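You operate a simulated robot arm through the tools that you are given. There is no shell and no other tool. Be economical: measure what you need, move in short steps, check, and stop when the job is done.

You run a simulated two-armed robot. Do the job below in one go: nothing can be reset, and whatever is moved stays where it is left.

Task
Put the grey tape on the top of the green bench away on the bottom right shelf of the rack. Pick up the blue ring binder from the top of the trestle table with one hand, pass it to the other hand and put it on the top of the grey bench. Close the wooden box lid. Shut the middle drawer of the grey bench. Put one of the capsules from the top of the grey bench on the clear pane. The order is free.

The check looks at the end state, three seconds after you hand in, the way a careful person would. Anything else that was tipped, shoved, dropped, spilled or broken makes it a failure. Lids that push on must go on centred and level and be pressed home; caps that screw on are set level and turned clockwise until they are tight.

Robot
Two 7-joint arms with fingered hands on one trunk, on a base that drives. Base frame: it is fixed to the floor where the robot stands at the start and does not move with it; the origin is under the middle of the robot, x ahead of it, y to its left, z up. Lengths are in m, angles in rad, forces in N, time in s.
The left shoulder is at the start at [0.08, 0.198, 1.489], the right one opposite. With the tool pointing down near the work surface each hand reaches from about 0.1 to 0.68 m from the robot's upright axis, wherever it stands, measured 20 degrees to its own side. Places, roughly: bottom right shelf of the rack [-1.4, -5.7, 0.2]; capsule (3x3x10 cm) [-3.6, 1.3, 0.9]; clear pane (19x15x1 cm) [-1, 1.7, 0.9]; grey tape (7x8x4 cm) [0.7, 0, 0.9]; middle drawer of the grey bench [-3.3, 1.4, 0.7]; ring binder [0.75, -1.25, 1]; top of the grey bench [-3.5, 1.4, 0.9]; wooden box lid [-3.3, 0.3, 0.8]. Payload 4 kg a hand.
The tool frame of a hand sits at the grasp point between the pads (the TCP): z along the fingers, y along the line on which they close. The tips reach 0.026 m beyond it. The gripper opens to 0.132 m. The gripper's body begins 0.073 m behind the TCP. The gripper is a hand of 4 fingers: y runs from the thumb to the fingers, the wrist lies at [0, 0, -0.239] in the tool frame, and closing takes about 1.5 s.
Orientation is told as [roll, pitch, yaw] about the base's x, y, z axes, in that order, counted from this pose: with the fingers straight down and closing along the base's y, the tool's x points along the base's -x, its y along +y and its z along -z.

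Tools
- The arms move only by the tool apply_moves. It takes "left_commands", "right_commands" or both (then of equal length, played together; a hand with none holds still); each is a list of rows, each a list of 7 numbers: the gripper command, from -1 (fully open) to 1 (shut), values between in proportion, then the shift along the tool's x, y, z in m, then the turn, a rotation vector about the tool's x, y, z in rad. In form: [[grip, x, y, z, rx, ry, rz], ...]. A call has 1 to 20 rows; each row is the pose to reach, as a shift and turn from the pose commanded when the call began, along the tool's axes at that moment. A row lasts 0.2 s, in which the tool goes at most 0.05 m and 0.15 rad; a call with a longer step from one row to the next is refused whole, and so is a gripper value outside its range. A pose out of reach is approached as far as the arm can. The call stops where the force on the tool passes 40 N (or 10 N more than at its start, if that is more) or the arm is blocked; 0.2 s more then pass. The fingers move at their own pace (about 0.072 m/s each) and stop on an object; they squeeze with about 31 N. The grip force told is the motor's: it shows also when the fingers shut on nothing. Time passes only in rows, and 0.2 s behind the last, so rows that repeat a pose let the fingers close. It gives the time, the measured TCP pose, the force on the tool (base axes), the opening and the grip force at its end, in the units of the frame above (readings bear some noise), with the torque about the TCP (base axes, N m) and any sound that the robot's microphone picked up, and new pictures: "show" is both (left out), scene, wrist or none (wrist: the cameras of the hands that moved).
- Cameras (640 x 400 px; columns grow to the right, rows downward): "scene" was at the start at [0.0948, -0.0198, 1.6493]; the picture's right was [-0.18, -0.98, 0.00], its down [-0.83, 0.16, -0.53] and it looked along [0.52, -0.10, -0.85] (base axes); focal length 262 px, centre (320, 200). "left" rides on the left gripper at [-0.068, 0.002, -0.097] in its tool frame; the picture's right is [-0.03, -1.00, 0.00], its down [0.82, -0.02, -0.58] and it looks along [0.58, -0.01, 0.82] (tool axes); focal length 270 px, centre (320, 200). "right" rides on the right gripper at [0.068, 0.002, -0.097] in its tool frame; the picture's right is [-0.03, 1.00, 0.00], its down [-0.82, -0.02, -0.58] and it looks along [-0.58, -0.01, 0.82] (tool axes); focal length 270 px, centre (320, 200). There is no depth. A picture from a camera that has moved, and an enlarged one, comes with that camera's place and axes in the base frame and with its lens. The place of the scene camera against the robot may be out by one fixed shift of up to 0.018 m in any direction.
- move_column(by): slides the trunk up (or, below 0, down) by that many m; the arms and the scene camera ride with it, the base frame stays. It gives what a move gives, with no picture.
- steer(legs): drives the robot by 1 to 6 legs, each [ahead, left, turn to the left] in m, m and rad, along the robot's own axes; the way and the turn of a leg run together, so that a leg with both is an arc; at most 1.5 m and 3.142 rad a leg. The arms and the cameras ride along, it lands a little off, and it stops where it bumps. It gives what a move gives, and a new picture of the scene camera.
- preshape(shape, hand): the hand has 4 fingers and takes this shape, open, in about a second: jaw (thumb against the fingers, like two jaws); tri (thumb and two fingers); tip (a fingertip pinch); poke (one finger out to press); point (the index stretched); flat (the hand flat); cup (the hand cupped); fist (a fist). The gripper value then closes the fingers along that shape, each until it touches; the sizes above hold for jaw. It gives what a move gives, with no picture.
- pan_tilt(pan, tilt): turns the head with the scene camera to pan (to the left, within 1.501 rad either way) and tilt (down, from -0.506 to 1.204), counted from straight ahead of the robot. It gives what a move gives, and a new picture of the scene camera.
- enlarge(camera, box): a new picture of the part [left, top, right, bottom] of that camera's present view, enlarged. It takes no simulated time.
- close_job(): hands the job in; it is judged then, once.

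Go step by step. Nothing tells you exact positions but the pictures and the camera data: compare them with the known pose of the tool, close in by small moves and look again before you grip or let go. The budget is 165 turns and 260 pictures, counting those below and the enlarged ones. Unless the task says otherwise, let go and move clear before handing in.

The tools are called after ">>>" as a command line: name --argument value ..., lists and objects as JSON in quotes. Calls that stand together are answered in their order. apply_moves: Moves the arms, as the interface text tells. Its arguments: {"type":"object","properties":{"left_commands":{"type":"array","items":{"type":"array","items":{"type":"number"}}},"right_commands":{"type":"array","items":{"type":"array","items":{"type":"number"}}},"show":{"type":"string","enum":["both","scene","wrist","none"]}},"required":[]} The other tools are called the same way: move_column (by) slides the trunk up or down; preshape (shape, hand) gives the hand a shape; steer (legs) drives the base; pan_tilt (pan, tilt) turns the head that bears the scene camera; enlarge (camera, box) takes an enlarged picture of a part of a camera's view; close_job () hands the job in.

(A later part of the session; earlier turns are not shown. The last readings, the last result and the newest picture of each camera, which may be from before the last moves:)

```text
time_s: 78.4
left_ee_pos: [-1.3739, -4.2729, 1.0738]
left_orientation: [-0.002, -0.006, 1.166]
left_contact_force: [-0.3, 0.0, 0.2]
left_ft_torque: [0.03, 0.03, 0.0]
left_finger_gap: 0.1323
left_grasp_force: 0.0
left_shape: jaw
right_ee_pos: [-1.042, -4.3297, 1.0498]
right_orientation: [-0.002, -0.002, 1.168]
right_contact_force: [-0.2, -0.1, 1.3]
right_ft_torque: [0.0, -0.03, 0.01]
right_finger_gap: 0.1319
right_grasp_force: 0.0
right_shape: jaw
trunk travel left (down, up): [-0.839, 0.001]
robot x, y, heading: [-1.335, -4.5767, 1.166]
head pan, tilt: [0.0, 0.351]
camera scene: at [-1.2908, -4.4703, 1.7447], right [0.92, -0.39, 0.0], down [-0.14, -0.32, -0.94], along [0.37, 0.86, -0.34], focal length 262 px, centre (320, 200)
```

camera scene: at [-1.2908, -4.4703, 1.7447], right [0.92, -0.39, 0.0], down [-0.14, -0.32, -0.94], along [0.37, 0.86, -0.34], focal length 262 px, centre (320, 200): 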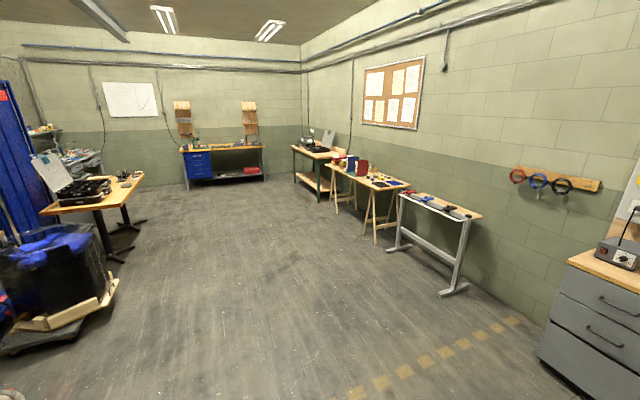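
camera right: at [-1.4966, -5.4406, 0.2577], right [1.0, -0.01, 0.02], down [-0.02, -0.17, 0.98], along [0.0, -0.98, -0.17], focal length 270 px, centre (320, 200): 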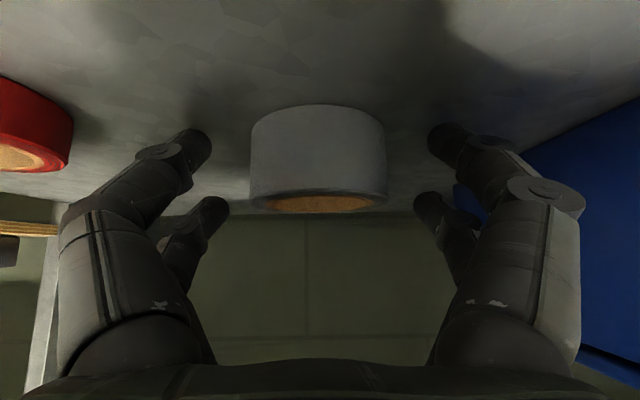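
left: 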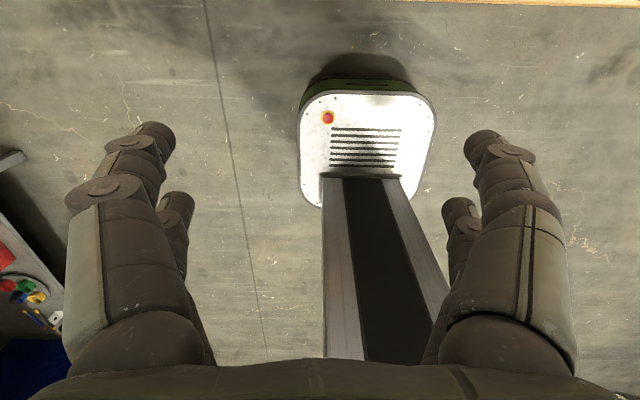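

>>> steer --legs '[[0, 0, 0.058], [1.2, 0, 0], [1.2, 0, 0], [1.08, 0, 0], [0, 0, -1.224]]'

>>> pan_tilt --pan 0 --tilt 0.75

```text
time_s: 98.8
left_ee_pos: [0.0816, -1.1132, 1.0744]
left_orientation: [-0.001, -0.006, 0.023]
left_contact_force: [0.3, -0.8, 0.9]
left_ft_torque: [0.02, 0.02, -0.01]
left_finger_gap: 0.1318
left_grasp_force: 0.1
left_shape: jaw
right_ee_pos: [0.17, -1.4389, 1.0497]
right_orientation: [-0.002, 0.001, 0.027]
right_contact_force: [0.6, -0.1, -0.8]
right_ft_torque: [0.01, -0.01, 0.01]
right_finger_gap: 0.1318
right_grasp_force: 0.0
right_shape: jaw
trunk travel left (down, up): [-0.839, 0.001]
robot x, y, heading: [-0.1787, -1.2738, 0.025]
head pan, tilt: [0.0, 0.351]
camera scene: at [-0.0572, -1.2791, 1.7447], right [0.02, -1.0, 0.0], down [-0.34, -0.01, -0.94], along [0.94, 0.02, -0.34], focal length 262 px, centre (320, 200)
```

scene: 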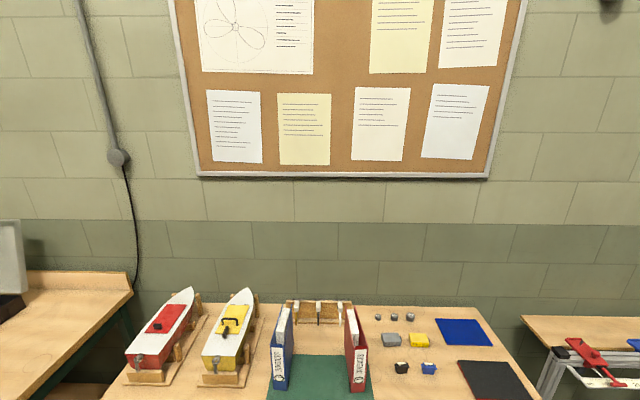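

```text
time_s: 99.7
left_ee_pos: [0.0828, -1.1137, 1.0734]
left_orientation: [0.0, -0.005, 0.025]
left_contact_force: [-0.1, -0.1, -0.2]
left_ft_torque: [0.0, 0.01, 0.0]
left_finger_gap: 0.1317
left_grasp_force: 0.0
left_shape: jaw
right_ee_pos: [0.1688, -1.4405, 1.0491]
right_orientation: [-0.003, 0.0, 0.026]
right_contact_force: [-0.4, -0.4, 0.4]
right_ft_torque: [0.0, -0.01, 0.01]
right_finger_gap: 0.1319
right_grasp_force: 0.0
right_shape: jaw
trunk travel left (down, up): [-0.839, 0.001]
robot x, y, heading: [-0.1765, -1.2727, 0.026]
head pan, tilt: [0.0, 0.75]
camera scene: at [-0.0675, -1.2798, 1.7092], right [0.02, -1.0, 0.0], down [-0.68, -0.02, -0.73], along [0.73, 0.02, -0.68], focal length 262 px, centre (320, 200)
```

scene: 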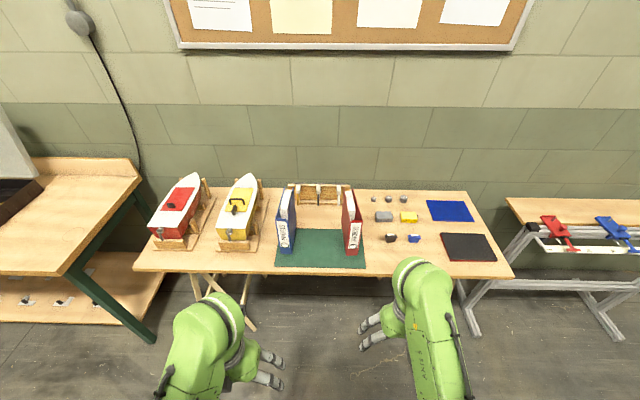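

>>> enlarge --camera "scene" --box '[220, 165, 380, 275]'

```text
3.64 times, centred on (300, 220) of scene
camera zoom: at [-0.0675, -1.2798, 1.7092], right [0.02, -1.0, 0.0], down [-0.68, -0.02, -0.73], along [0.73, 0.02, -0.68], focal length 954 px, centre (393, 127)
```

zoom: 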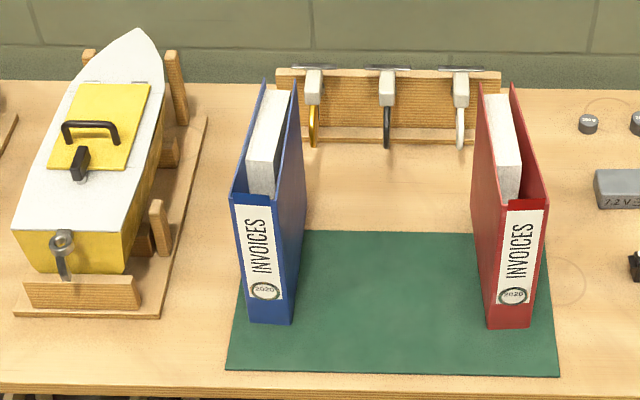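

The blue binder stands upright at about y=-1.13, with the yellow boat beside it. I'll drive closer and take a wrist view from the left hand.

>>> steer --legs '[[0.25, 0, -0.025]]'

>>> move_column --by 0.04

>>> enlarge --camera "scene" --box '[200, 160, 420, 320]'

>>> enlarge --camera "right" --box '[0, 0, 640, 400]'

```text
time_s: 101.5
left_ee_pos: [0.3313, -1.1186, 1.075]
left_orientation: [-0.002, -0.009, -0.007]
left_contact_force: [-1.2, 0.4, 0.2]
left_ft_torque: [0.0, -0.06, -0.01]
left_finger_gap: 0.1318
left_grasp_force: 0.0
left_shape: jaw
right_ee_pos: [0.4094, -1.4467, 1.0507]
right_orientation: [-0.002, -0.005, -0.006]
right_contact_force: [0.1, -0.5, 0.2]
right_ft_torque: [-0.01, -0.04, 0.0]
right_finger_gap: 0.1319
right_grasp_force: 0.2
right_shape: jaw
trunk travel left (down, up): [-0.839, 0.001]
robot x, y, heading: [0.0719, -1.2709, -0.008]
head pan, tilt: [0.0, 0.75]
camera scene: at [0.1751, -1.2808, 1.7096], right [-0.01, -1.0, 0.0], down [-0.68, 0.0, -0.73], along [0.73, 0.0, -0.68], focal length 262 px, centre (320, 200)
```

scene: 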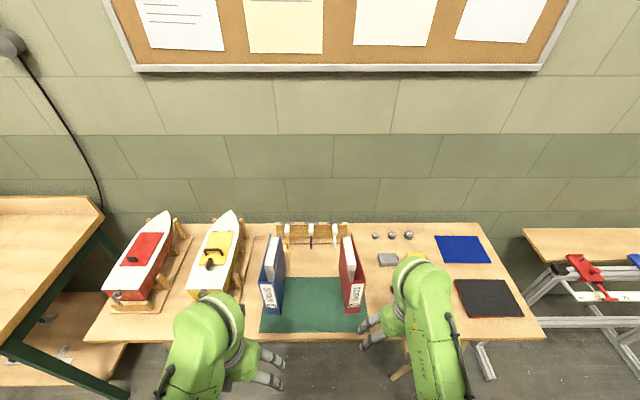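

```text
time_s: 102.0
left_ee_pos: [0.3343, -1.1198, 1.0756]
left_orientation: [-0.002, -0.008, -0.005]
left_contact_force: [0.3, 0.6, -0.1]
left_ft_torque: [-0.01, -0.03, -0.01]
left_finger_gap: 0.132
left_grasp_force: 0.0
left_shape: jaw
right_ee_pos: [0.4104, -1.4471, 1.051]
right_orientation: [-0.002, 0.002, -0.005]
right_contact_force: [-1.7, 0.6, -0.4]
right_ft_torque: [0.0, -0.01, 0.02]
right_finger_gap: 0.1319
right_grasp_force: 0.0
right_shape: jaw
right hand out of reach, approached as far as the arm can: row 1
trunk travel left (down, up): [-0.84, 0.0]
robot x, y, heading: [0.0714, -1.2721, -0.004]
head pan, tilt: [0.0, 0.75]
```

```text
2.50 times, centred on (310, 240) of scene
camera zoom: at [0.1797, -1.2809, 1.7105], right [-0.01, -1.0, 0.0], down [-0.68, 0.0, -0.73], along [0.73, 0.0, -0.68], focal length 656 px, centre (345, 100)
```

zoom: 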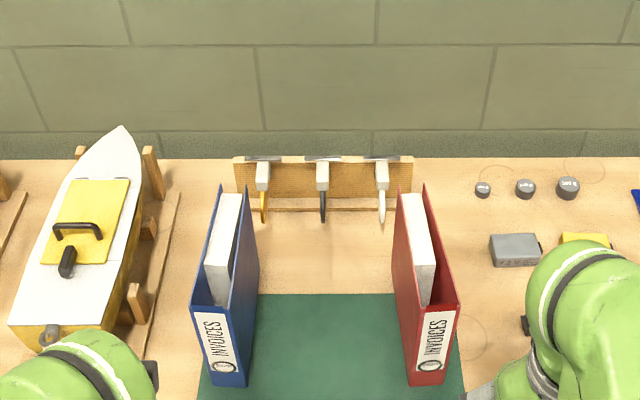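

```text
1.00 times, centred on (320, 200) of right (not enlarged: the box is as wide or as high as the picture)
camera zoom: at [0.3427, -1.4442, 1.1481], right [0.03, 1.0, 0.0], down [0.82, -0.02, 0.58], along [0.58, -0.02, -0.82], focal length 270 px, centre (320, 200)
```

zoom: 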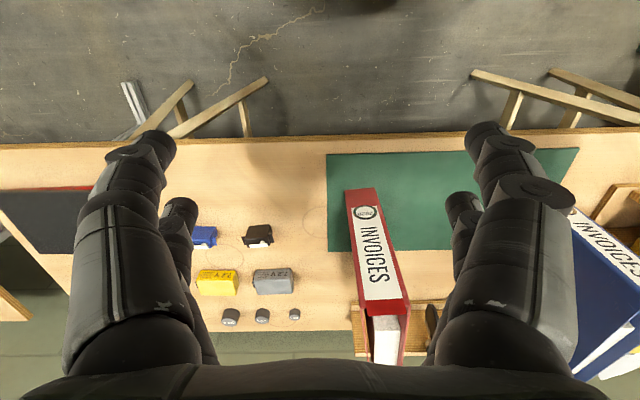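

>>> steer --legs '[[0.07, 0, 0]]'

>>> apply_moves --left_commands '[[-1, -0.045, 0, 0, 0, 0, 0], [-1, -0.09, 0, 0, 0, 0, 0], [-1, -0.13, 0, 0, 0, 0, 0], [-1, -0.17, 0, 0, 0, 0, 0], [-1, -0.17, 0, 0, 0, 0, 0]]'

```text
time_s: 103.0
left_ee_pos: [0.3925, -1.1204, 1.0785]
left_orientation: [-0.001, -0.016, -0.007]
left_contact_force: [-0.9, -0.1, 0.8]
left_ft_torque: [0.04, -0.09, 0.0]
left_finger_gap: 0.132
left_grasp_force: 0.0
left_shape: jaw
right_ee_pos: [0.4711, -1.448, 1.054]
right_orientation: [-0.001, -0.01, -0.005]
right_contact_force: [-0.2, -0.4, 0.4]
right_ft_torque: [0.02, -0.1, -0.01]
right_finger_gap: 0.1322
right_grasp_force: 0.1
right_shape: jaw
trunk travel left (down, up): [-0.84, 0.0]
robot x, y, heading: [0.1416, -1.2709, -0.012]
head pan, tilt: [0.0, 0.75]
camera scene: at [0.2324, -1.2812, 1.7116], right [-0.01, -1.0, 0.0], down [-0.67, 0.0, -0.74], along [0.74, 0.0, -0.67], focal length 262 px, centre (320, 200)
```

scene: 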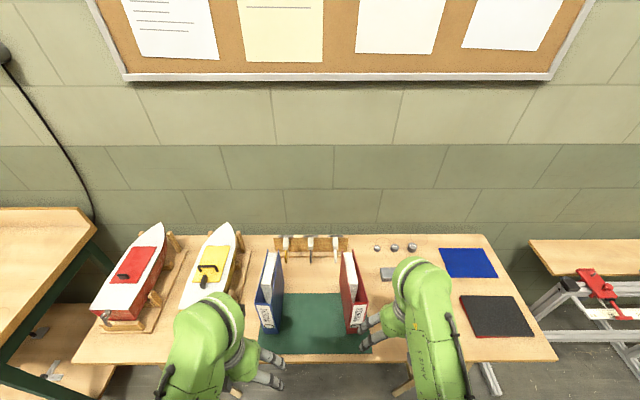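

```text
time_s: 104.2
left_ee_pos: [0.5728, -1.1216, 1.0768]
left_orientation: [-0.002, -0.004, -0.007]
left_contact_force: [0.5, -0.5, 0.2]
left_ft_torque: [-0.03, -0.03, -0.02]
left_finger_gap: 0.1318
left_grasp_force: 0.1
left_shape: jaw
right_ee_pos: [0.4804, -1.4476, 1.0513]
right_orientation: [-0.003, 0.003, -0.005]
right_contact_force: [0.2, 0.5, -0.1]
right_ft_torque: [0.04, 0.0, 0.0]
right_finger_gap: 0.1318
right_grasp_force: 0.1
right_shape: jaw
trunk travel left (down, up): [-0.84, 0.0]
robot x, y, heading: [0.1415, -1.2713, -0.004]
head pan, tilt: [0.0, 0.75]
camera scene: at [0.2499, -1.2815, 1.7104], right [-0.01, -1.0, 0.0], down [-0.68, 0.0, -0.73], along [0.73, 0.0, -0.68], focal length 262 px, centre (320, 200)
camera left: at [0.6417, -1.1207, 1.1736], right [0.02, -1.0, 0.0], down [-0.82, -0.01, 0.57], along [-0.57, -0.01, -0.82], focal length 270 px, centre (320, 200)
```

scene: 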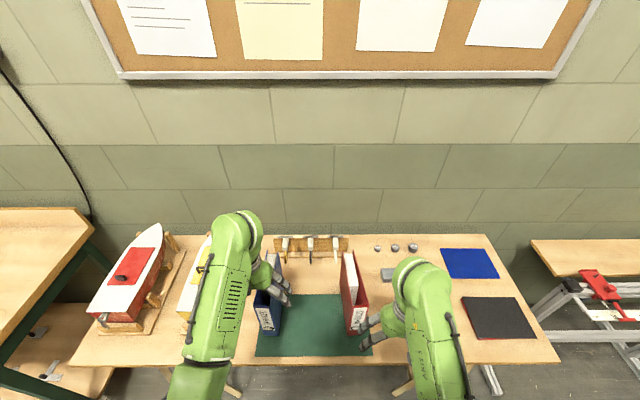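
left: 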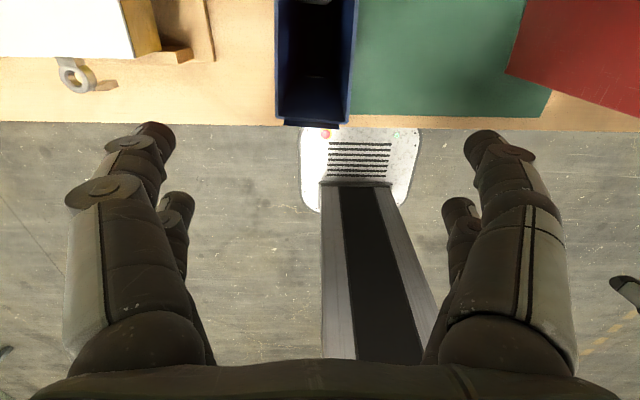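

>>> apply_moves --left_commands '[[-1, -0.045, 0, 0, 0, 0, 0], [-1, -0.09, 0, 0, 0, 0, 0], [-1, -0.128, 0.001, 0.01, 0, 0, 0], [-1, -0.128, 0.001, 0.01, 0, 0, 0]]' --show "both"

```text
time_s: 105.2
left_ee_pos: [0.7015, -1.1206, 1.0671]
left_orientation: [-0.002, -0.007, -0.007]
left_contact_force: [0.7, -0.4, 0.7]
left_ft_torque: [0.03, -0.01, -0.01]
left_finger_gap: 0.1319
left_grasp_force: 0.1
left_shape: jaw
right_ee_pos: [0.4789, -1.4486, 1.0516]
right_orientation: [-0.001, 0.0, -0.006]
right_contact_force: [0.1, -0.1, 0.4]
right_ft_torque: [0.02, -0.01, 0.02]
right_finger_gap: 0.132
right_grasp_force: 0.0
right_shape: jaw
trunk travel left (down, up): [-0.84, 0.0]
robot x, y, heading: [0.1361, -1.2727, -0.004]
head pan, tilt: [0.0, 0.75]
camera scene: at [0.2483, -1.2813, 1.7105], right [-0.01, -1.0, 0.0], down [-0.68, 0.0, -0.73], along [0.73, 0.0, -0.68], focal length 262 px, centre (320, 200)
camera left: at [0.7694, -1.1199, 1.1645], right [0.02, -1.0, 0.0], down [-0.82, -0.01, 0.57], along [-0.57, -0.01, -0.82], focal length 270 px, centre (320, 200)
```

scene: 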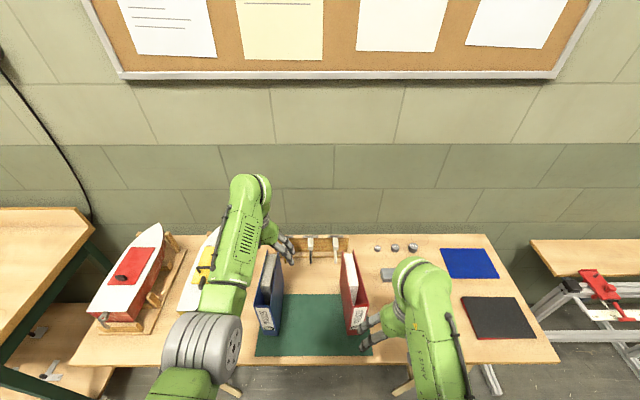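
left: 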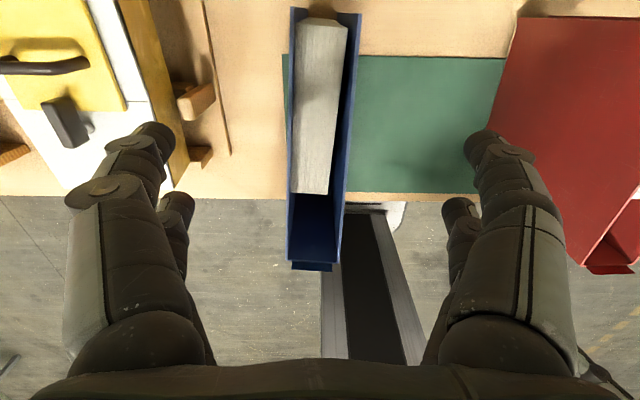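

>>> apply_moves --left_commands '[[-0.7, -0.012, 0, 0.03, 0, 0, 0], [-0.7, -0.012, 0, 0.06, 0, 0, 0], [-0.7, -0.012, 0, 0.085, 0, 0, 0], [-0.7, -0.012, 0, 0.1, 0, 0, 0], [-0.7, -0.012, 0, 0.1, 0, 0, 0]]' --show "wrist"

```text
time_s: 106.4
left_ee_pos: [0.7145, -1.1219, 0.9655]
left_orientation: [0.0, -0.006, -0.008]
left_contact_force: [0.3, -0.6, -0.5]
left_ft_torque: [-0.01, -0.05, -0.01]
left_finger_gap: 0.1124
left_grasp_force: 0.0
left_shape: jaw
right_ee_pos: [0.4803, -1.4485, 1.05]
right_orientation: [-0.002, 0.001, -0.006]
right_contact_force: [-0.1, 0.2, 0.0]
right_ft_torque: [0.0, -0.02, 0.02]
right_finger_gap: 0.1318
right_grasp_force: 0.1
right_shape: jaw
trunk travel left (down, up): [-0.84, 0.0]
robot x, y, heading: [0.1436, -1.2711, -0.01]
head pan, tilt: [0.0, 0.75]
camera left: at [0.7821, -1.1212, 1.0631], right [0.02, -1.0, 0.0], down [-0.82, -0.01, 0.57], along [-0.57, -0.01, -0.82], focal length 270 px, centre (320, 200)
```

left: 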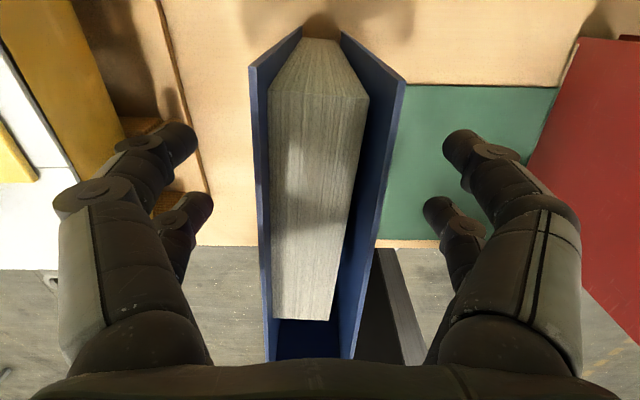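

>>> apply_moves --left_commands '[[0, 0, 0, 0, 0, 0, 0], [0.4, 0, 0, 0, 0, 0, 0], [0.8, 0, 0, 0, 0, 0, 0], [1, 0, 0, 0, 0, 0, 0], [1, 0, 0, 0, 0, 0, 0], [1, 0, 0, 0, 0, 0, 0], [1, 0, 0, -0.02, 0, 0, 0], [1, 0, 0, -0.05, 0, 0, 0]]' --show "both"

```text
time_s: 108.2
left_ee_pos: [0.7126, -1.1232, 1.0173]
left_orientation: [-0.003, -0.003, -0.006]
left_contact_force: [-1.6, 0.4, -4.9]
left_ft_torque: [-0.02, -0.18, 0.01]
left_finger_gap: 0.0339
left_grasp_force: 31.0
left_shape: jaw
right_ee_pos: [0.4807, -1.4464, 1.0501]
right_orientation: [-0.002, 0.0, -0.005]
right_contact_force: [0.0, -0.2, -0.2]
right_ft_torque: [-0.01, 0.0, 0.04]
right_finger_gap: 0.1321
right_grasp_force: 0.0
right_shape: jaw
trunk travel left (down, up): [-0.84, 0.0]
robot x, y, heading: [0.1386, -1.2757, -0.012]
head pan, tilt: [0.0, 0.75]
camera scene: at [0.2497, -1.2815, 1.7103], right [-0.01, -1.0, 0.0], down [-0.68, 0.0, -0.73], along [0.73, 0.0, -0.68], focal length 262 px, centre (320, 200)
camera left: at [0.7811, -1.1227, 1.1142], right [0.02, -1.0, 0.0], down [-0.82, -0.01, 0.57], along [-0.57, -0.01, -0.82], focal length 270 px, centre (320, 200)
```

scene: 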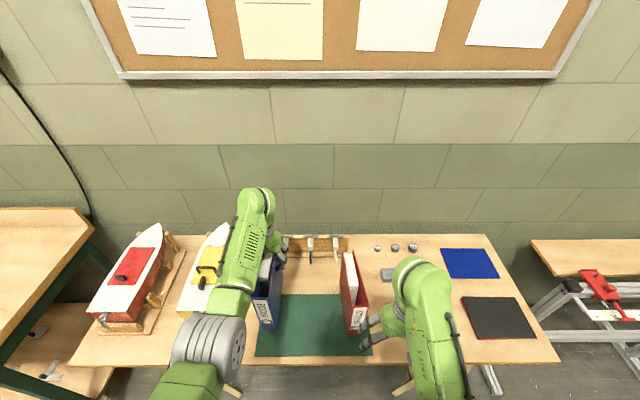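
left: 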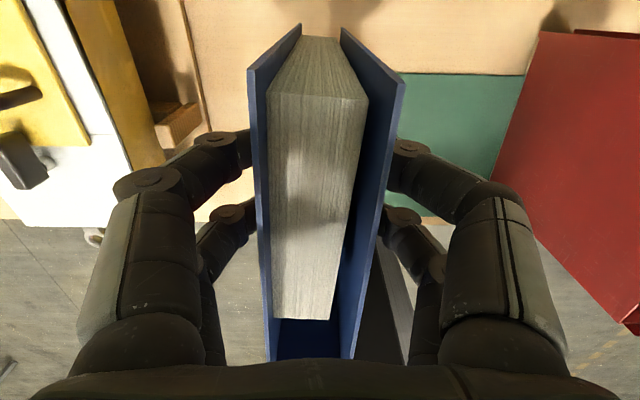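

>>> apply_moves --left_commands '[[1, 0.0, 0, -0.02, 0, 0, 0], [1, 0, 0, -0.04, 0, 0, 0]]' --show "none"

>>> steer --legs '[[-0.65, 0, 0]]'

```text
time_s: 108.8
left_ee_pos: [0.7129, -1.1217, 1.0586]
left_orientation: [-0.001, -0.007, -0.008]
left_contact_force: [-0.6, -0.3, -4.4]
left_ft_torque: [-0.01, -0.18, -0.02]
left_finger_gap: 0.0335
left_grasp_force: 30.8
left_shape: jaw
right_ee_pos: [0.4809, -1.4484, 1.0505]
right_orientation: [-0.002, 0.0, -0.006]
right_contact_force: [-0.4, -0.2, -0.7]
right_ft_torque: [0.0, 0.0, 0.02]
right_finger_gap: 0.1321
right_grasp_force: 0.1
right_shape: jaw
trunk travel left (down, up): [-0.84, 0.0]
robot x, y, heading: [0.1405, -1.2747, -0.006]
head pan, tilt: [0.0, 0.75]
```

```text
time_s: 112.5
left_ee_pos: [0.0648, -1.1206, 1.0568]
left_orientation: [0.0, -0.003, -0.017]
left_contact_force: [1.2, 0.8, -5.2]
left_ft_torque: [-0.03, -0.16, -0.02]
left_finger_gap: 0.0341
left_grasp_force: 30.8
left_shape: jaw
right_ee_pos: [-0.1706, -1.4433, 1.0489]
right_orientation: [-0.002, 0.004, -0.017]
right_contact_force: [0.1, -0.1, 0.1]
right_ft_torque: [0.0, -0.01, -0.02]
right_finger_gap: 0.1319
right_grasp_force: 0.1
right_shape: jaw
trunk travel left (down, up): [-0.84, 0.0]
robot x, y, heading: [-0.5126, -1.2683, -0.018]
head pan, tilt: [0.0, 0.75]
camera scene: at [-0.3982, -1.2746, 1.7101], right [-0.02, -1.0, 0.0], down [-0.68, 0.01, -0.73], along [0.73, -0.01, -0.68], focal length 262 px, centre (320, 200)
```

scene: 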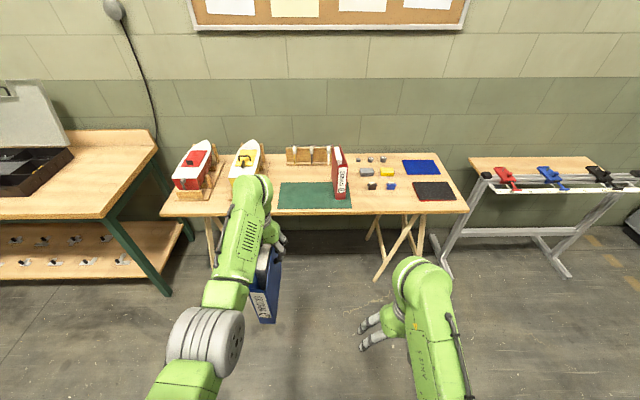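

>>> apply_moves --left_commands '[[1, 0, -0.025, 0, 0, 0, -0.1], [1, 0, -0.05, 0, 0, 0, -0.2], [1, 0, -0.075, 0, 0, 0, -0.3], [1, 0, -0.1, 0, 0, 0, -0.4], [1, 0, -0.1, 0, 0, 0, -0.5], [1, 0, -0.1, 0, 0, 0, -0.5]]' --right_commands '[[-1, 0, 0, 0, 0, 0, -0.1], [-1, 0, 0, 0, 0, 0, -0.2], [-1, 0, 0, 0, 0, 0, -0.3], [-1, 0, 0, 0, 0, 0, -0.4], [-1, 0, 0, 0, 0, 0, -0.5], [-1, 0, 0, 0, 0, 0, -0.5]]' --show "none"

>>> apply_moves --right_commands '[[-1, -0.013, 0.0035, 0.009, 0, -0.14, 0], [-1, -0.026, 0.007, 0.018, 0, -0.28, 0], [-1, -0.039, 0.0105, 0.027, 0, -0.42, 0], [-1, -0.052, 0.014, 0.036, 0, -0.56, 0], [-1, -0.065, 0.0175, 0.045, 0, -0.7, 0], [-1, -0.078, 0.021, 0.054, 0, -0.84, 0], [-1, -0.091, 0.0245, 0.062, 0, -0.97, 0], [-1, -0.104, 0.0285, 0.07, 0, -1.1, 0], [-1, -0.104, 0.0285, 0.07, 0, -1.1, 0]]'

```text
time_s: 113.9
left_ee_pos: [0.0611, -1.2205, 1.0581]
left_orientation: [-0.003, -0.003, 0.484]
left_contact_force: [0.5, 0.2, -3.9]
left_ft_torque: [0.11, -0.2, 0.03]
left_finger_gap: 0.0341
left_grasp_force: 31.4
left_shape: jaw
right_ee_pos: [-0.1725, -1.4431, 1.051]
right_orientation: [-0.002, 0.001, 0.487]
right_contact_force: [0.5, -0.2, -0.1]
right_ft_torque: [0.01, 0.04, 0.02]
right_finger_gap: 0.1321
right_grasp_force: 0.0
right_shape: jaw
trunk travel left (down, up): [-0.84, 0.0]
robot x, y, heading: [-0.5128, -1.2642, -0.021]
head pan, tilt: [0.0, 0.75]
```

```text
time_s: 115.9
left_ee_pos: [0.0622, -1.2217, 1.058]
left_orientation: [-0.003, -0.003, 0.483]
left_contact_force: [0.2, 0.0, -4.0]
left_ft_torque: [0.07, -0.18, 0.01]
left_finger_gap: 0.0342
left_grasp_force: 31.6
left_shape: jaw
right_ee_pos: [-0.1308, -1.2966, 0.9804]
right_orientation: [-0.004, -1.098, 0.483]
right_contact_force: [0.9, 0.1, 0.3]
right_ft_torque: [0.03, 0.01, 0.0]
right_finger_gap: 0.132
right_grasp_force: 0.0
right_shape: jaw
right hand out of reach, approached as far as the arm can: row 5, 6, 7, 8, 9
trunk travel left (down, up): [-0.84, 0.0]
robot x, y, heading: [-0.5111, -1.2663, -0.017]
head pan, tilt: [0.0, 0.75]
camera scene: at [-0.399, -1.2743, 1.7102], right [-0.02, -1.0, 0.0], down [-0.68, 0.01, -0.73], along [0.73, -0.01, -0.68], focal length 262 px, centre (320, 200)
camera right: at [-0.2358, -1.3481, 0.962], right [-0.45, 0.89, 0.02], down [-0.12, -0.08, 0.99], along [0.88, 0.44, 0.14], focal length 270 px, centre (320, 200)
```

scene: 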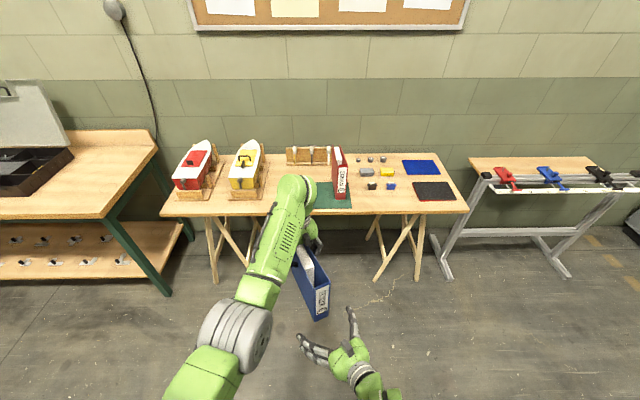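
right: 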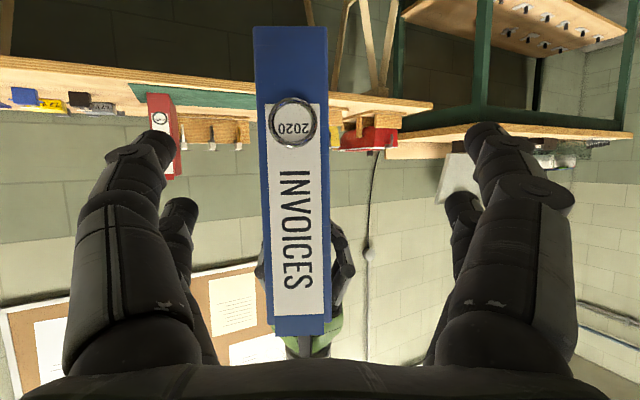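

>>> apply_moves --right_commands '[[-1, 0.0, -0.023, 0.0, 0, 0, 0], [-1, -0.014, -0.023, 0.03, 0, 0, 0], [-1, -0.026, -0.023, 0.06, 0, 0, 0], [-1, -0.026, -0.023, 0.06, 0, 0, 0]]' --show "both"

```text
time_s: 116.9
left_ee_pos: [0.0608, -1.2218, 1.0584]
left_orientation: [-0.004, -0.005, 0.483]
left_contact_force: [-0.5, 0.3, -4.3]
left_ft_torque: [0.09, -0.18, 0.0]
left_finger_gap: 0.0338
left_grasp_force: 30.8
left_shape: jaw
right_ee_pos: [-0.0747, -1.2644, 0.9739]
right_orientation: [-0.011, -1.098, 0.486]
right_contact_force: [-0.2, -0.4, 0.3]
right_ft_torque: [0.03, -0.02, -0.01]
right_finger_gap: 0.132
right_grasp_force: 0.1
right_shape: jaw
right hand out of reach, approached as far as the arm can: row 1, 2, 3, 4
trunk travel left (down, up): [-0.84, 0.0]
robot x, y, heading: [-0.5087, -1.2624, -0.017]
head pan, tilt: [0.0, 0.75]
camera scene: at [-0.4017, -1.2751, 1.7104], right [-0.02, -1.0, 0.0], down [-0.68, 0.01, -0.73], along [0.73, -0.01, -0.68], focal length 262 px, centre (320, 200)
camera right: at [-0.1791, -1.316, 0.9568], right [-0.45, 0.89, 0.02], down [-0.12, -0.08, 0.99], along [0.89, 0.44, 0.14], focal length 270 px, centre (320, 200)
```

scene: 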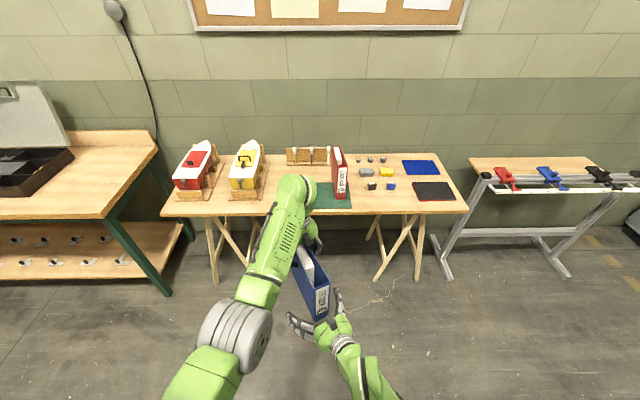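
right: 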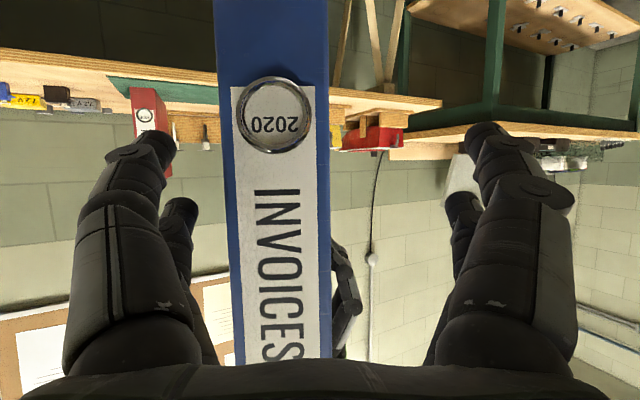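

>>> apply_moves --left_commands '[[1, 0, 0.013, 0, 0, 0, 0], [1, 0, 0.025, 0, 0, 0, 0], [1, 0, 0.025, 0, 0, 0, 0]]' --show "none"

>>> apply_moves --right_commands '[[-1, -0.004, 0, 0.01, 0, 0, 0], [-1, -0.008, 0, 0.02, 0, 0, 0], [-1, -0.008, 0, 0.02, 0, 0, 0]]' --show "wrist"

```text
time_s: 117.7
left_ee_pos: [0.0494, -1.1996, 1.0588]
left_orientation: [-0.003, -0.002, 0.485]
left_contact_force: [0.3, 0.4, -4.7]
left_ft_torque: [0.07, -0.16, -0.03]
left_finger_gap: 0.0342
left_grasp_force: 31.5
left_shape: jaw
right_ee_pos: [-0.0737, -1.2647, 0.9734]
right_orientation: [-0.013, -1.098, 0.486]
right_contact_force: [-0.3, -0.4, -0.1]
right_ft_torque: [-0.03, 0.02, 0.0]
right_finger_gap: 0.132
right_grasp_force: 0.2
right_shape: jaw
trunk travel left (down, up): [-0.84, 0.0]
robot x, y, heading: [-0.512, -1.2679, -0.012]
head pan, tilt: [0.0, 0.75]
```

```text
time_s: 118.5
left_ee_pos: [0.0502, -1.1998, 1.0583]
left_orientation: [-0.002, -0.005, 0.485]
left_contact_force: [-0.5, 0.5, -4.2]
left_ft_torque: [0.12, -0.15, 0.01]
left_finger_gap: 0.034
left_grasp_force: 30.8
left_shape: jaw
right_ee_pos: [-0.0574, -1.2513, 0.9723]
right_orientation: [-0.007, -1.098, 0.485]
right_contact_force: [0.0, -0.3, -0.6]
right_ft_torque: [0.02, 0.03, -0.01]
right_finger_gap: 0.132
right_grasp_force: 0.0
right_shape: jaw
trunk travel left (down, up): [-0.84, 0.0]
robot x, y, heading: [-0.51, -1.2653, -0.018]
head pan, tilt: [0.0, 0.75]
camera right: at [-0.161, -1.3037, 0.9551], right [-0.45, 0.89, 0.02], down [-0.12, -0.08, 0.99], along [0.89, 0.44, 0.14], focal length 270 px, centre (320, 200)
```

right: 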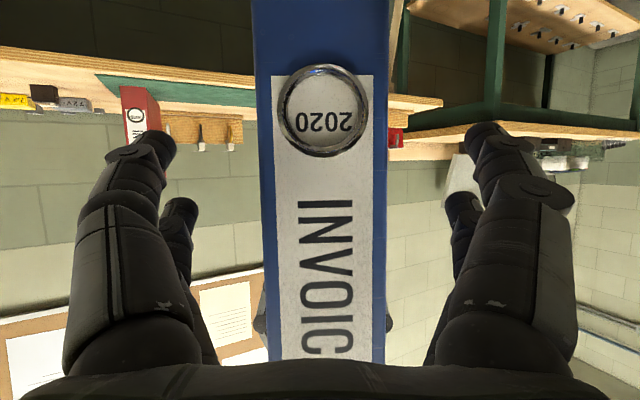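

>>> apply_moves --right_commands '[[-1, -0.007, 0, 0.0135, 0, 0, 0], [-1, -0.0137, 0, 0.0267, 0, 0, 0], [-1, -0.0137, 0, 0.0267, 0, 0, 0], [-0.4, -0.0137, 0, 0.0267, 0, 0, 0]]' --show "both"

```text
time_s: 119.5
left_ee_pos: [0.0499, -1.1992, 1.0589]
left_orientation: [-0.004, -0.005, 0.483]
left_contact_force: [-1.0, -0.6, -3.9]
left_ft_torque: [0.09, -0.13, 0.0]
left_finger_gap: 0.034
left_grasp_force: 31.5
left_shape: jaw
right_ee_pos: [-0.0293, -1.2375, 0.9718]
right_orientation: [-0.011, -1.098, 0.484]
right_contact_force: [0.4, 0.1, 0.5]
right_ft_torque: [0.02, 0.02, 0.03]
right_finger_gap: 0.0929
right_grasp_force: 0.1
right_shape: jaw
right hand out of reach, approached as far as the arm can: row 2, 3, 4
trunk travel left (down, up): [-0.84, 0.0]
robot x, y, heading: [-0.5108, -1.2647, -0.023]
head pan, tilt: [0.0, 0.75]
camera scene: at [-0.4014, -1.2749, 1.7103], right [-0.02, -1.0, 0.0], down [-0.68, 0.01, -0.73], along [0.73, -0.01, -0.68], focal length 262 px, centre (320, 200)
camera right: at [-0.1348, -1.2884, 0.9553], right [-0.45, 0.89, 0.02], down [-0.12, -0.08, 0.99], along [0.89, 0.44, 0.14], focal length 270 px, centre (320, 200)
```

scene: 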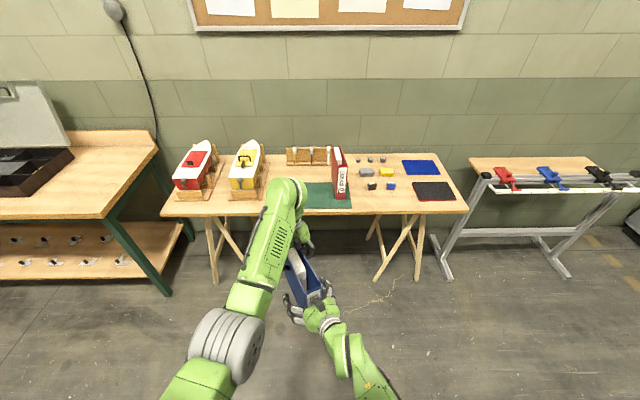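
right: 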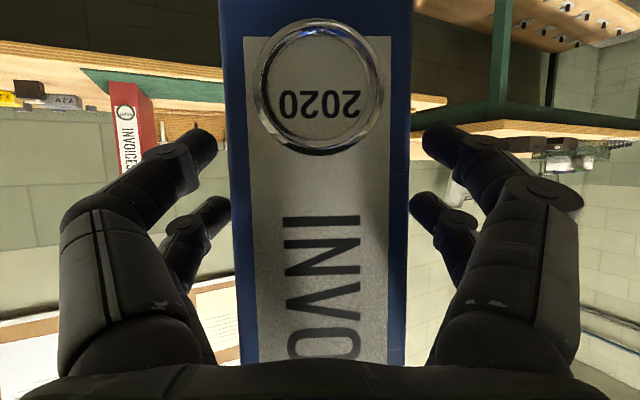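

>>> apply_moves --right_commands '[[0, 0, 0, 0, 0, 0, 0], [0.4, 0, 0, 0, 0, 0, 0], [0.8, 0, 0, 0, 0, 0, 0], [1, 0, 0, 0, 0, 0, 0], [1, 0, 0, 0, 0, 0, 0], [1, 0, 0, 0, 0, 0, 0], [1, 0, 0, 0, 0, 0, 0]]' --show "both"

```text
time_s: 121.1
left_ee_pos: [0.0498, -1.1999, 1.0582]
left_orientation: [-0.002, -0.002, 0.484]
left_contact_force: [-1.8, 0.9, -4.4]
left_ft_torque: [0.09, -0.05, 0.02]
left_finger_gap: 0.0339
left_grasp_force: 31.0
left_shape: jaw
right_ee_pos: [-0.03, -1.2371, 0.972]
right_orientation: [-0.011, -1.098, 0.484]
right_contact_force: [2.3, 0.6, -0.3]
right_ft_torque: [0.01, 0.03, -0.07]
right_finger_gap: 0.0395
right_grasp_force: 31.0
right_shape: jaw
trunk travel left (down, up): [-0.84, 0.0]
robot x, y, heading: [-0.5115, -1.274, -0.018]
head pan, tilt: [0.0, 0.75]
camera scene: at [-0.4007, -1.2747, 1.7103], right [-0.02, -1.0, 0.0], down [-0.68, 0.01, -0.73], along [0.73, -0.01, -0.68], focal length 262 px, centre (320, 200)
camera right: at [-0.1344, -1.2883, 0.9553], right [-0.45, 0.89, 0.02], down [-0.12, -0.08, 0.99], along [0.89, 0.44, 0.14], focal length 270 px, centre (320, 200)
```

scene: 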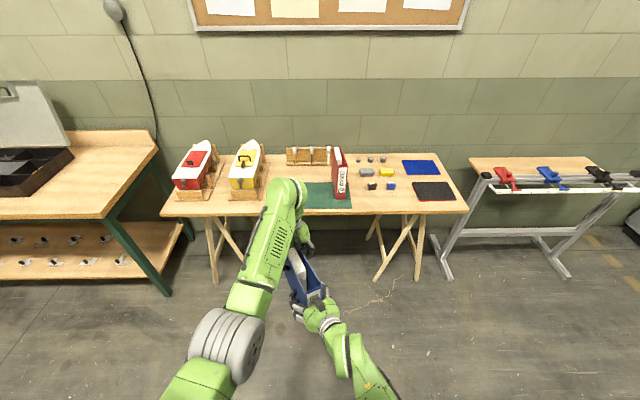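
right: 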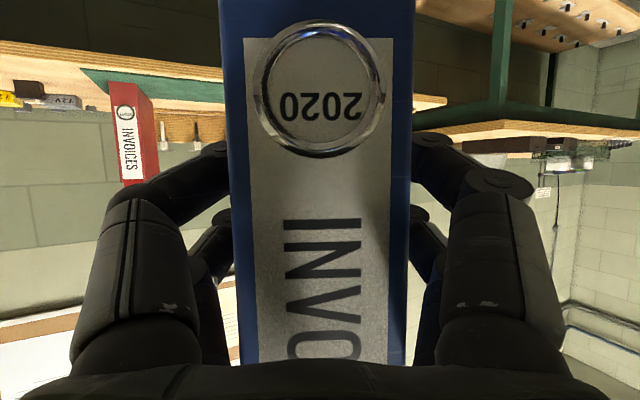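

Both hands hold the binder. I'll open the left and lift it clear, upward.

>>> apply_moves --left_commands '[[0.2, 0, 0, 0, 0, 0, 0], [-0.2, 0, 0, 0, 0, 0, 0], [-0.6, 0, 0, 0, 0, 0, 0], [-0.8, 0, 0, 0, 0, 0, 0], [-0.8, 0, 0, 0, 0, 0, 0], [-0.8, 0, 0, 0, 0, 0, 0]]' --show "both"

```text
time_s: 122.5
left_ee_pos: [0.0502, -1.2002, 1.0577]
left_orientation: [-0.004, -0.004, 0.483]
left_contact_force: [0.3, 0.5, 0.0]
left_ft_torque: [0.03, 0.01, 0.02]
left_finger_gap: 0.1189
left_grasp_force: 0.1
left_shape: jaw
right_ee_pos: [-0.0298, -1.2362, 0.9722]
right_orientation: [-0.012, -1.097, 0.487]
right_contact_force: [-0.3, 0.7, -0.3]
right_ft_torque: [-0.08, 0.2, -0.03]
right_finger_gap: 0.0393
right_grasp_force: 31.2
right_shape: jaw
trunk travel left (down, up): [-0.84, 0.0]
robot x, y, heading: [-0.5108, -1.2663, -0.017]
head pan, tilt: [0.0, 0.75]
camera scene: at [-0.4009, -1.2748, 1.7103], right [-0.02, -1.0, 0.0], down [-0.68, 0.01, -0.73], along [0.73, -0.01, -0.68], focal length 262 px, centre (320, 200)
camera left: at [0.1096, -1.1665, 1.1557], right [0.49, -0.87, 0.0], down [-0.72, -0.4, 0.57], along [-0.5, -0.28, -0.82], focal length 270 px, centre (320, 200)
```

scene: 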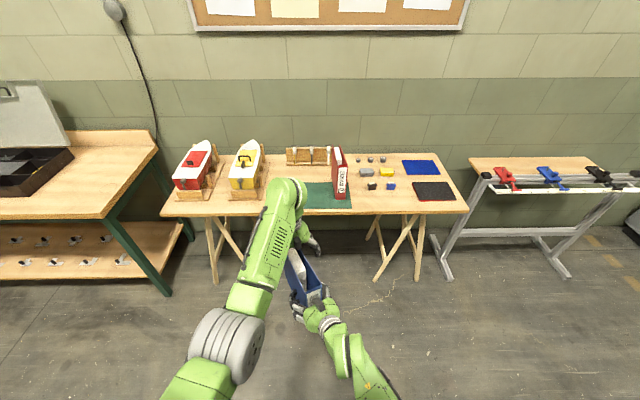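
left: 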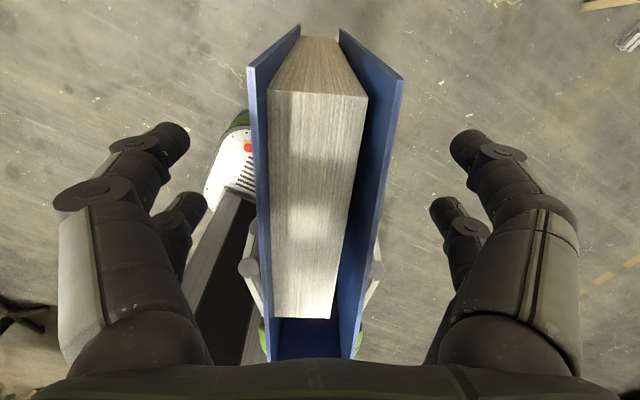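

>>> apply_moves --right_commands '[[1, 0.0267, 0, 0.0137, 0, 0, 0], [1, 0.0534, 0, 0.0274, 0, 0, 0], [1, 0.08, 0, 0.041, 0, 0, 0], [1, 0.1068, 0, 0.0547, 0, 0, 0], [1, 0.1068, 0, 0.0547, 0, 0, 0]]' --left_commands '[[-0.8, 0, 0, -0.005, 0, 0, 0], [-0.8, 0, 0, -0.01, 0, 0, 0], [-0.8, 0, 0, -0.01, 0, 0, 0], [-0.8, 0, 0, -0.01, 0, 0, 0], [-0.8, 0, 0, -0.01, 0, 0, 0]]' --show "both"

```text
time_s: 123.7
left_ee_pos: [0.0495, -1.1994, 1.0687]
left_orientation: [-0.002, -0.004, 0.484]
left_contact_force: [-1.3, 0.1, 0.8]
left_ft_torque: [0.01, -0.02, 0.04]
left_finger_gap: 0.1185
left_grasp_force: 0.1
left_shape: jaw
right_ee_pos: [-0.0301, -1.2387, 0.8547]
right_orientation: [0.001, -1.098, 0.484]
right_contact_force: [0.1, -0.6, -0.1]
right_ft_torque: [-0.09, 0.14, -0.01]
right_finger_gap: 0.0397
right_grasp_force: 30.7
right_shape: jaw
trunk travel left (down, up): [-0.84, 0.0]
robot x, y, heading: [-0.5111, -1.2663, -0.018]
head pan, tilt: [0.0, 0.75]
camera scene: at [-0.4022, -1.2761, 1.7104], right [-0.02, -1.0, 0.0], down [-0.68, 0.01, -0.73], along [0.73, -0.01, -0.68], focal length 262 px, centre (320, 200)
camera right: at [-0.134, -1.2911, 0.8366], right [-0.45, 0.89, 0.02], down [-0.12, -0.08, 0.99], along [0.88, 0.45, 0.14], focal length 270 px, centre (320, 200)
camera left: at [0.1089, -1.1668, 1.1659], right [0.49, -0.87, 0.0], down [-0.72, -0.4, 0.57], along [-0.5, -0.28, -0.82], focal length 270 px, centre (320, 200)
```

scene: 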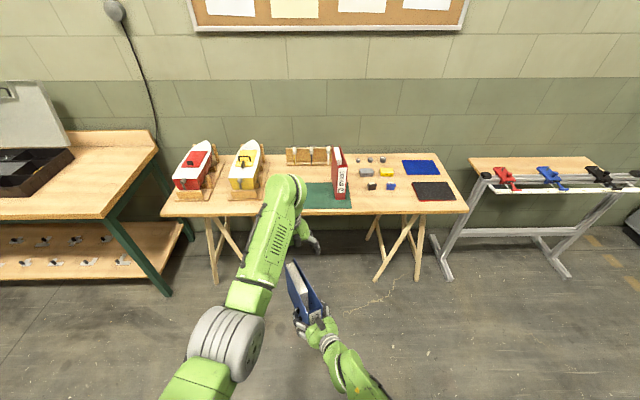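
right: 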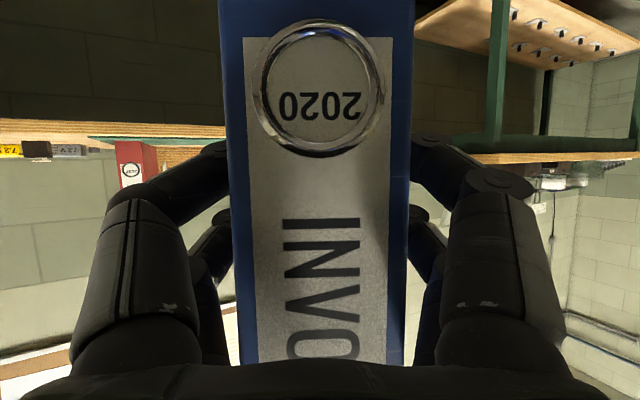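
left: 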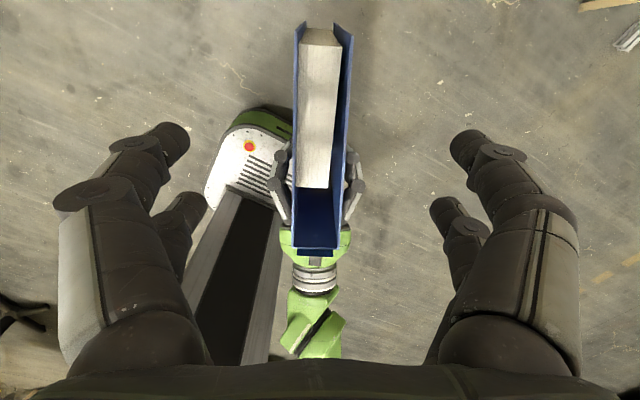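

>>> apply_moves --left_commands '[[-1, 0.0, 0.045, 0, 0, 0, 0.1], [-1, 0.0, 0.09, 0, 0, 0, 0.2], [-1, 0.025, 0.13, 0, 0, 0, 0.3], [-1, 0.05, 0.16, 0, 0, 0, 0.4], [-1, 0.08, 0.19, 0, 0, 0, 0.48], [-1, 0.08, 0.19, 0, 0, 0, 0.48]]' --show "none"

>>> steer --legs '[[0, 0, 2.5]]'

>>> pan_tilt --pan 0 --tilt 0.4

```text
time_s: 125.1
left_ee_pos: [-0.1082, -1.0665, 1.0669]
left_orientation: [-0.002, -0.005, 0.002]
left_contact_force: [0.7, -0.3, 0.3]
left_ft_torque: [-0.01, 0.0, -0.01]
left_finger_gap: 0.1319
left_grasp_force: 0.1
left_shape: jaw
right_ee_pos: [-0.0283, -1.2386, 0.8534]
right_orientation: [-0.001, -1.097, 0.484]
right_contact_force: [-0.8, -0.2, -0.5]
right_ft_torque: [-0.08, 0.17, 0.0]
right_finger_gap: 0.0397
right_grasp_force: 30.9
right_shape: jaw
trunk travel left (down, up): [-0.84, 0.0]
robot x, y, heading: [-0.5137, -1.265, -0.02]
head pan, tilt: [0.0, 0.75]
```

```text
time_s: 131.4
left_ee_pos: [-0.9535, -1.1824, 1.0664]
left_orientation: [-0.004, -0.006, 2.5]
left_contact_force: [0.0, -0.4, -0.1]
left_ft_torque: [-0.01, 0.04, -0.01]
left_finger_gap: 0.1321
left_grasp_force: 0.1
left_shape: jaw
right_ee_pos: [-0.9136, -0.9995, 0.8528]
right_orientation: [-0.002, -1.098, 2.987]
right_contact_force: [-0.7, -0.9, 0.7]
right_ft_torque: [-0.02, -0.22, -0.01]
right_finger_gap: 0.0396
right_grasp_force: 30.9
right_shape: jaw
trunk travel left (down, up): [-0.84, 0.0]
robot x, y, heading: [-0.509, -1.2627, 2.48]
head pan, tilt: [0.0, 0.75]
camera scene: at [-0.6045, -1.2031, 1.7103], right [0.61, 0.79, 0.0], down [0.54, -0.42, -0.73], along [-0.58, 0.45, -0.68], focal length 262 px, centre (320, 200)
```

scene: 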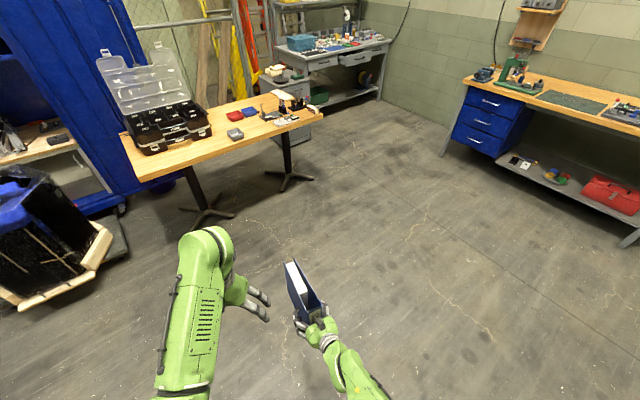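

```text
time_s: 132.2
left_ee_pos: [-0.9546, -1.1841, 1.0654]
left_orientation: [-0.001, -0.004, 2.501]
left_contact_force: [-0.8, -1.2, -0.3]
left_ft_torque: [0.03, 0.01, 0.03]
left_finger_gap: 0.1319
left_grasp_force: 0.0
left_shape: jaw
right_ee_pos: [-0.9143, -0.9975, 0.8537]
right_orientation: [-0.002, -1.097, 2.984]
right_contact_force: [-0.1, 0.1, 0.7]
right_ft_torque: [-0.02, -0.19, 0.01]
right_finger_gap: 0.0394
right_grasp_force: 31.1
right_shape: jaw
trunk travel left (down, up): [-0.84, 0.0]
robot x, y, heading: [-0.5138, -1.2665, 2.478]
head pan, tilt: [0.0, 0.4]
camera scene: at [-0.6123, -1.1973, 1.7413], right [0.61, 0.79, 0.0], down [0.31, -0.24, -0.92], along [-0.73, 0.56, -0.39], focal length 262 px, centre (320, 200)
```

scene: 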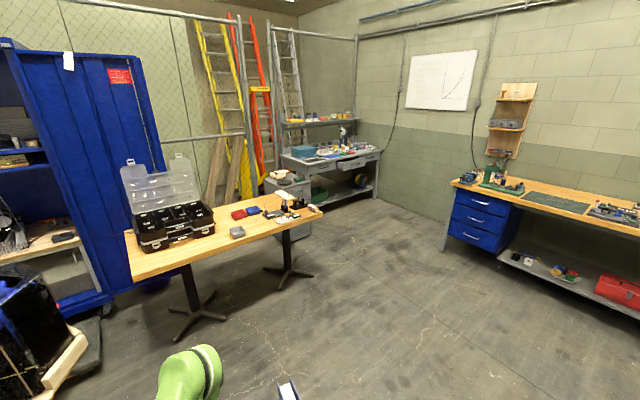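

>>> steer --legs '[[0, 0, -0.474], [1.06, 0, 0], [1.05, 0, 0], [0, 0, 1.136], [0.7, 0, 0]]'

```text
time_s: 150.3
left_ee_pos: [-2.5073, 0.3855, 1.0665]
left_orientation: [-0.003, -0.007, -3.074]
left_contact_force: [-0.1, 0.8, 0.6]
left_ft_torque: [0.01, 0.03, -0.01]
left_finger_gap: 0.1321
left_grasp_force: 0.1
left_shape: jaw
right_ee_pos: [-2.5961, 0.5526, 0.8536]
right_orientation: [-0.004, -1.097, -2.592]
right_contact_force: [0.1, 0.4, 0.5]
right_ft_torque: [0.15, -0.16, 0.01]
right_finger_gap: 0.0394
right_grasp_force: 31.1
right_shape: jaw
trunk travel left (down, up): [-0.84, 0.0]
robot x, y, heading: [-2.117, 0.6087, -3.099]
head pan, tilt: [0.0, 0.4]
camera scene: at [-2.2411, 0.5973, 1.7416], right [-0.05, 1.0, 0.0], down [0.39, 0.02, -0.92], along [-0.92, -0.04, -0.39], focal length 262 px, centre (320, 200)
```

scene: 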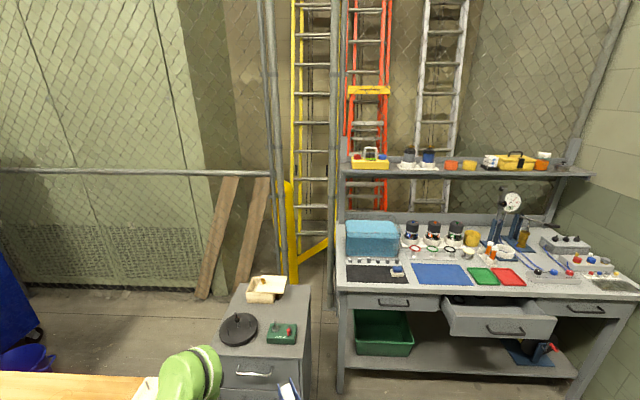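

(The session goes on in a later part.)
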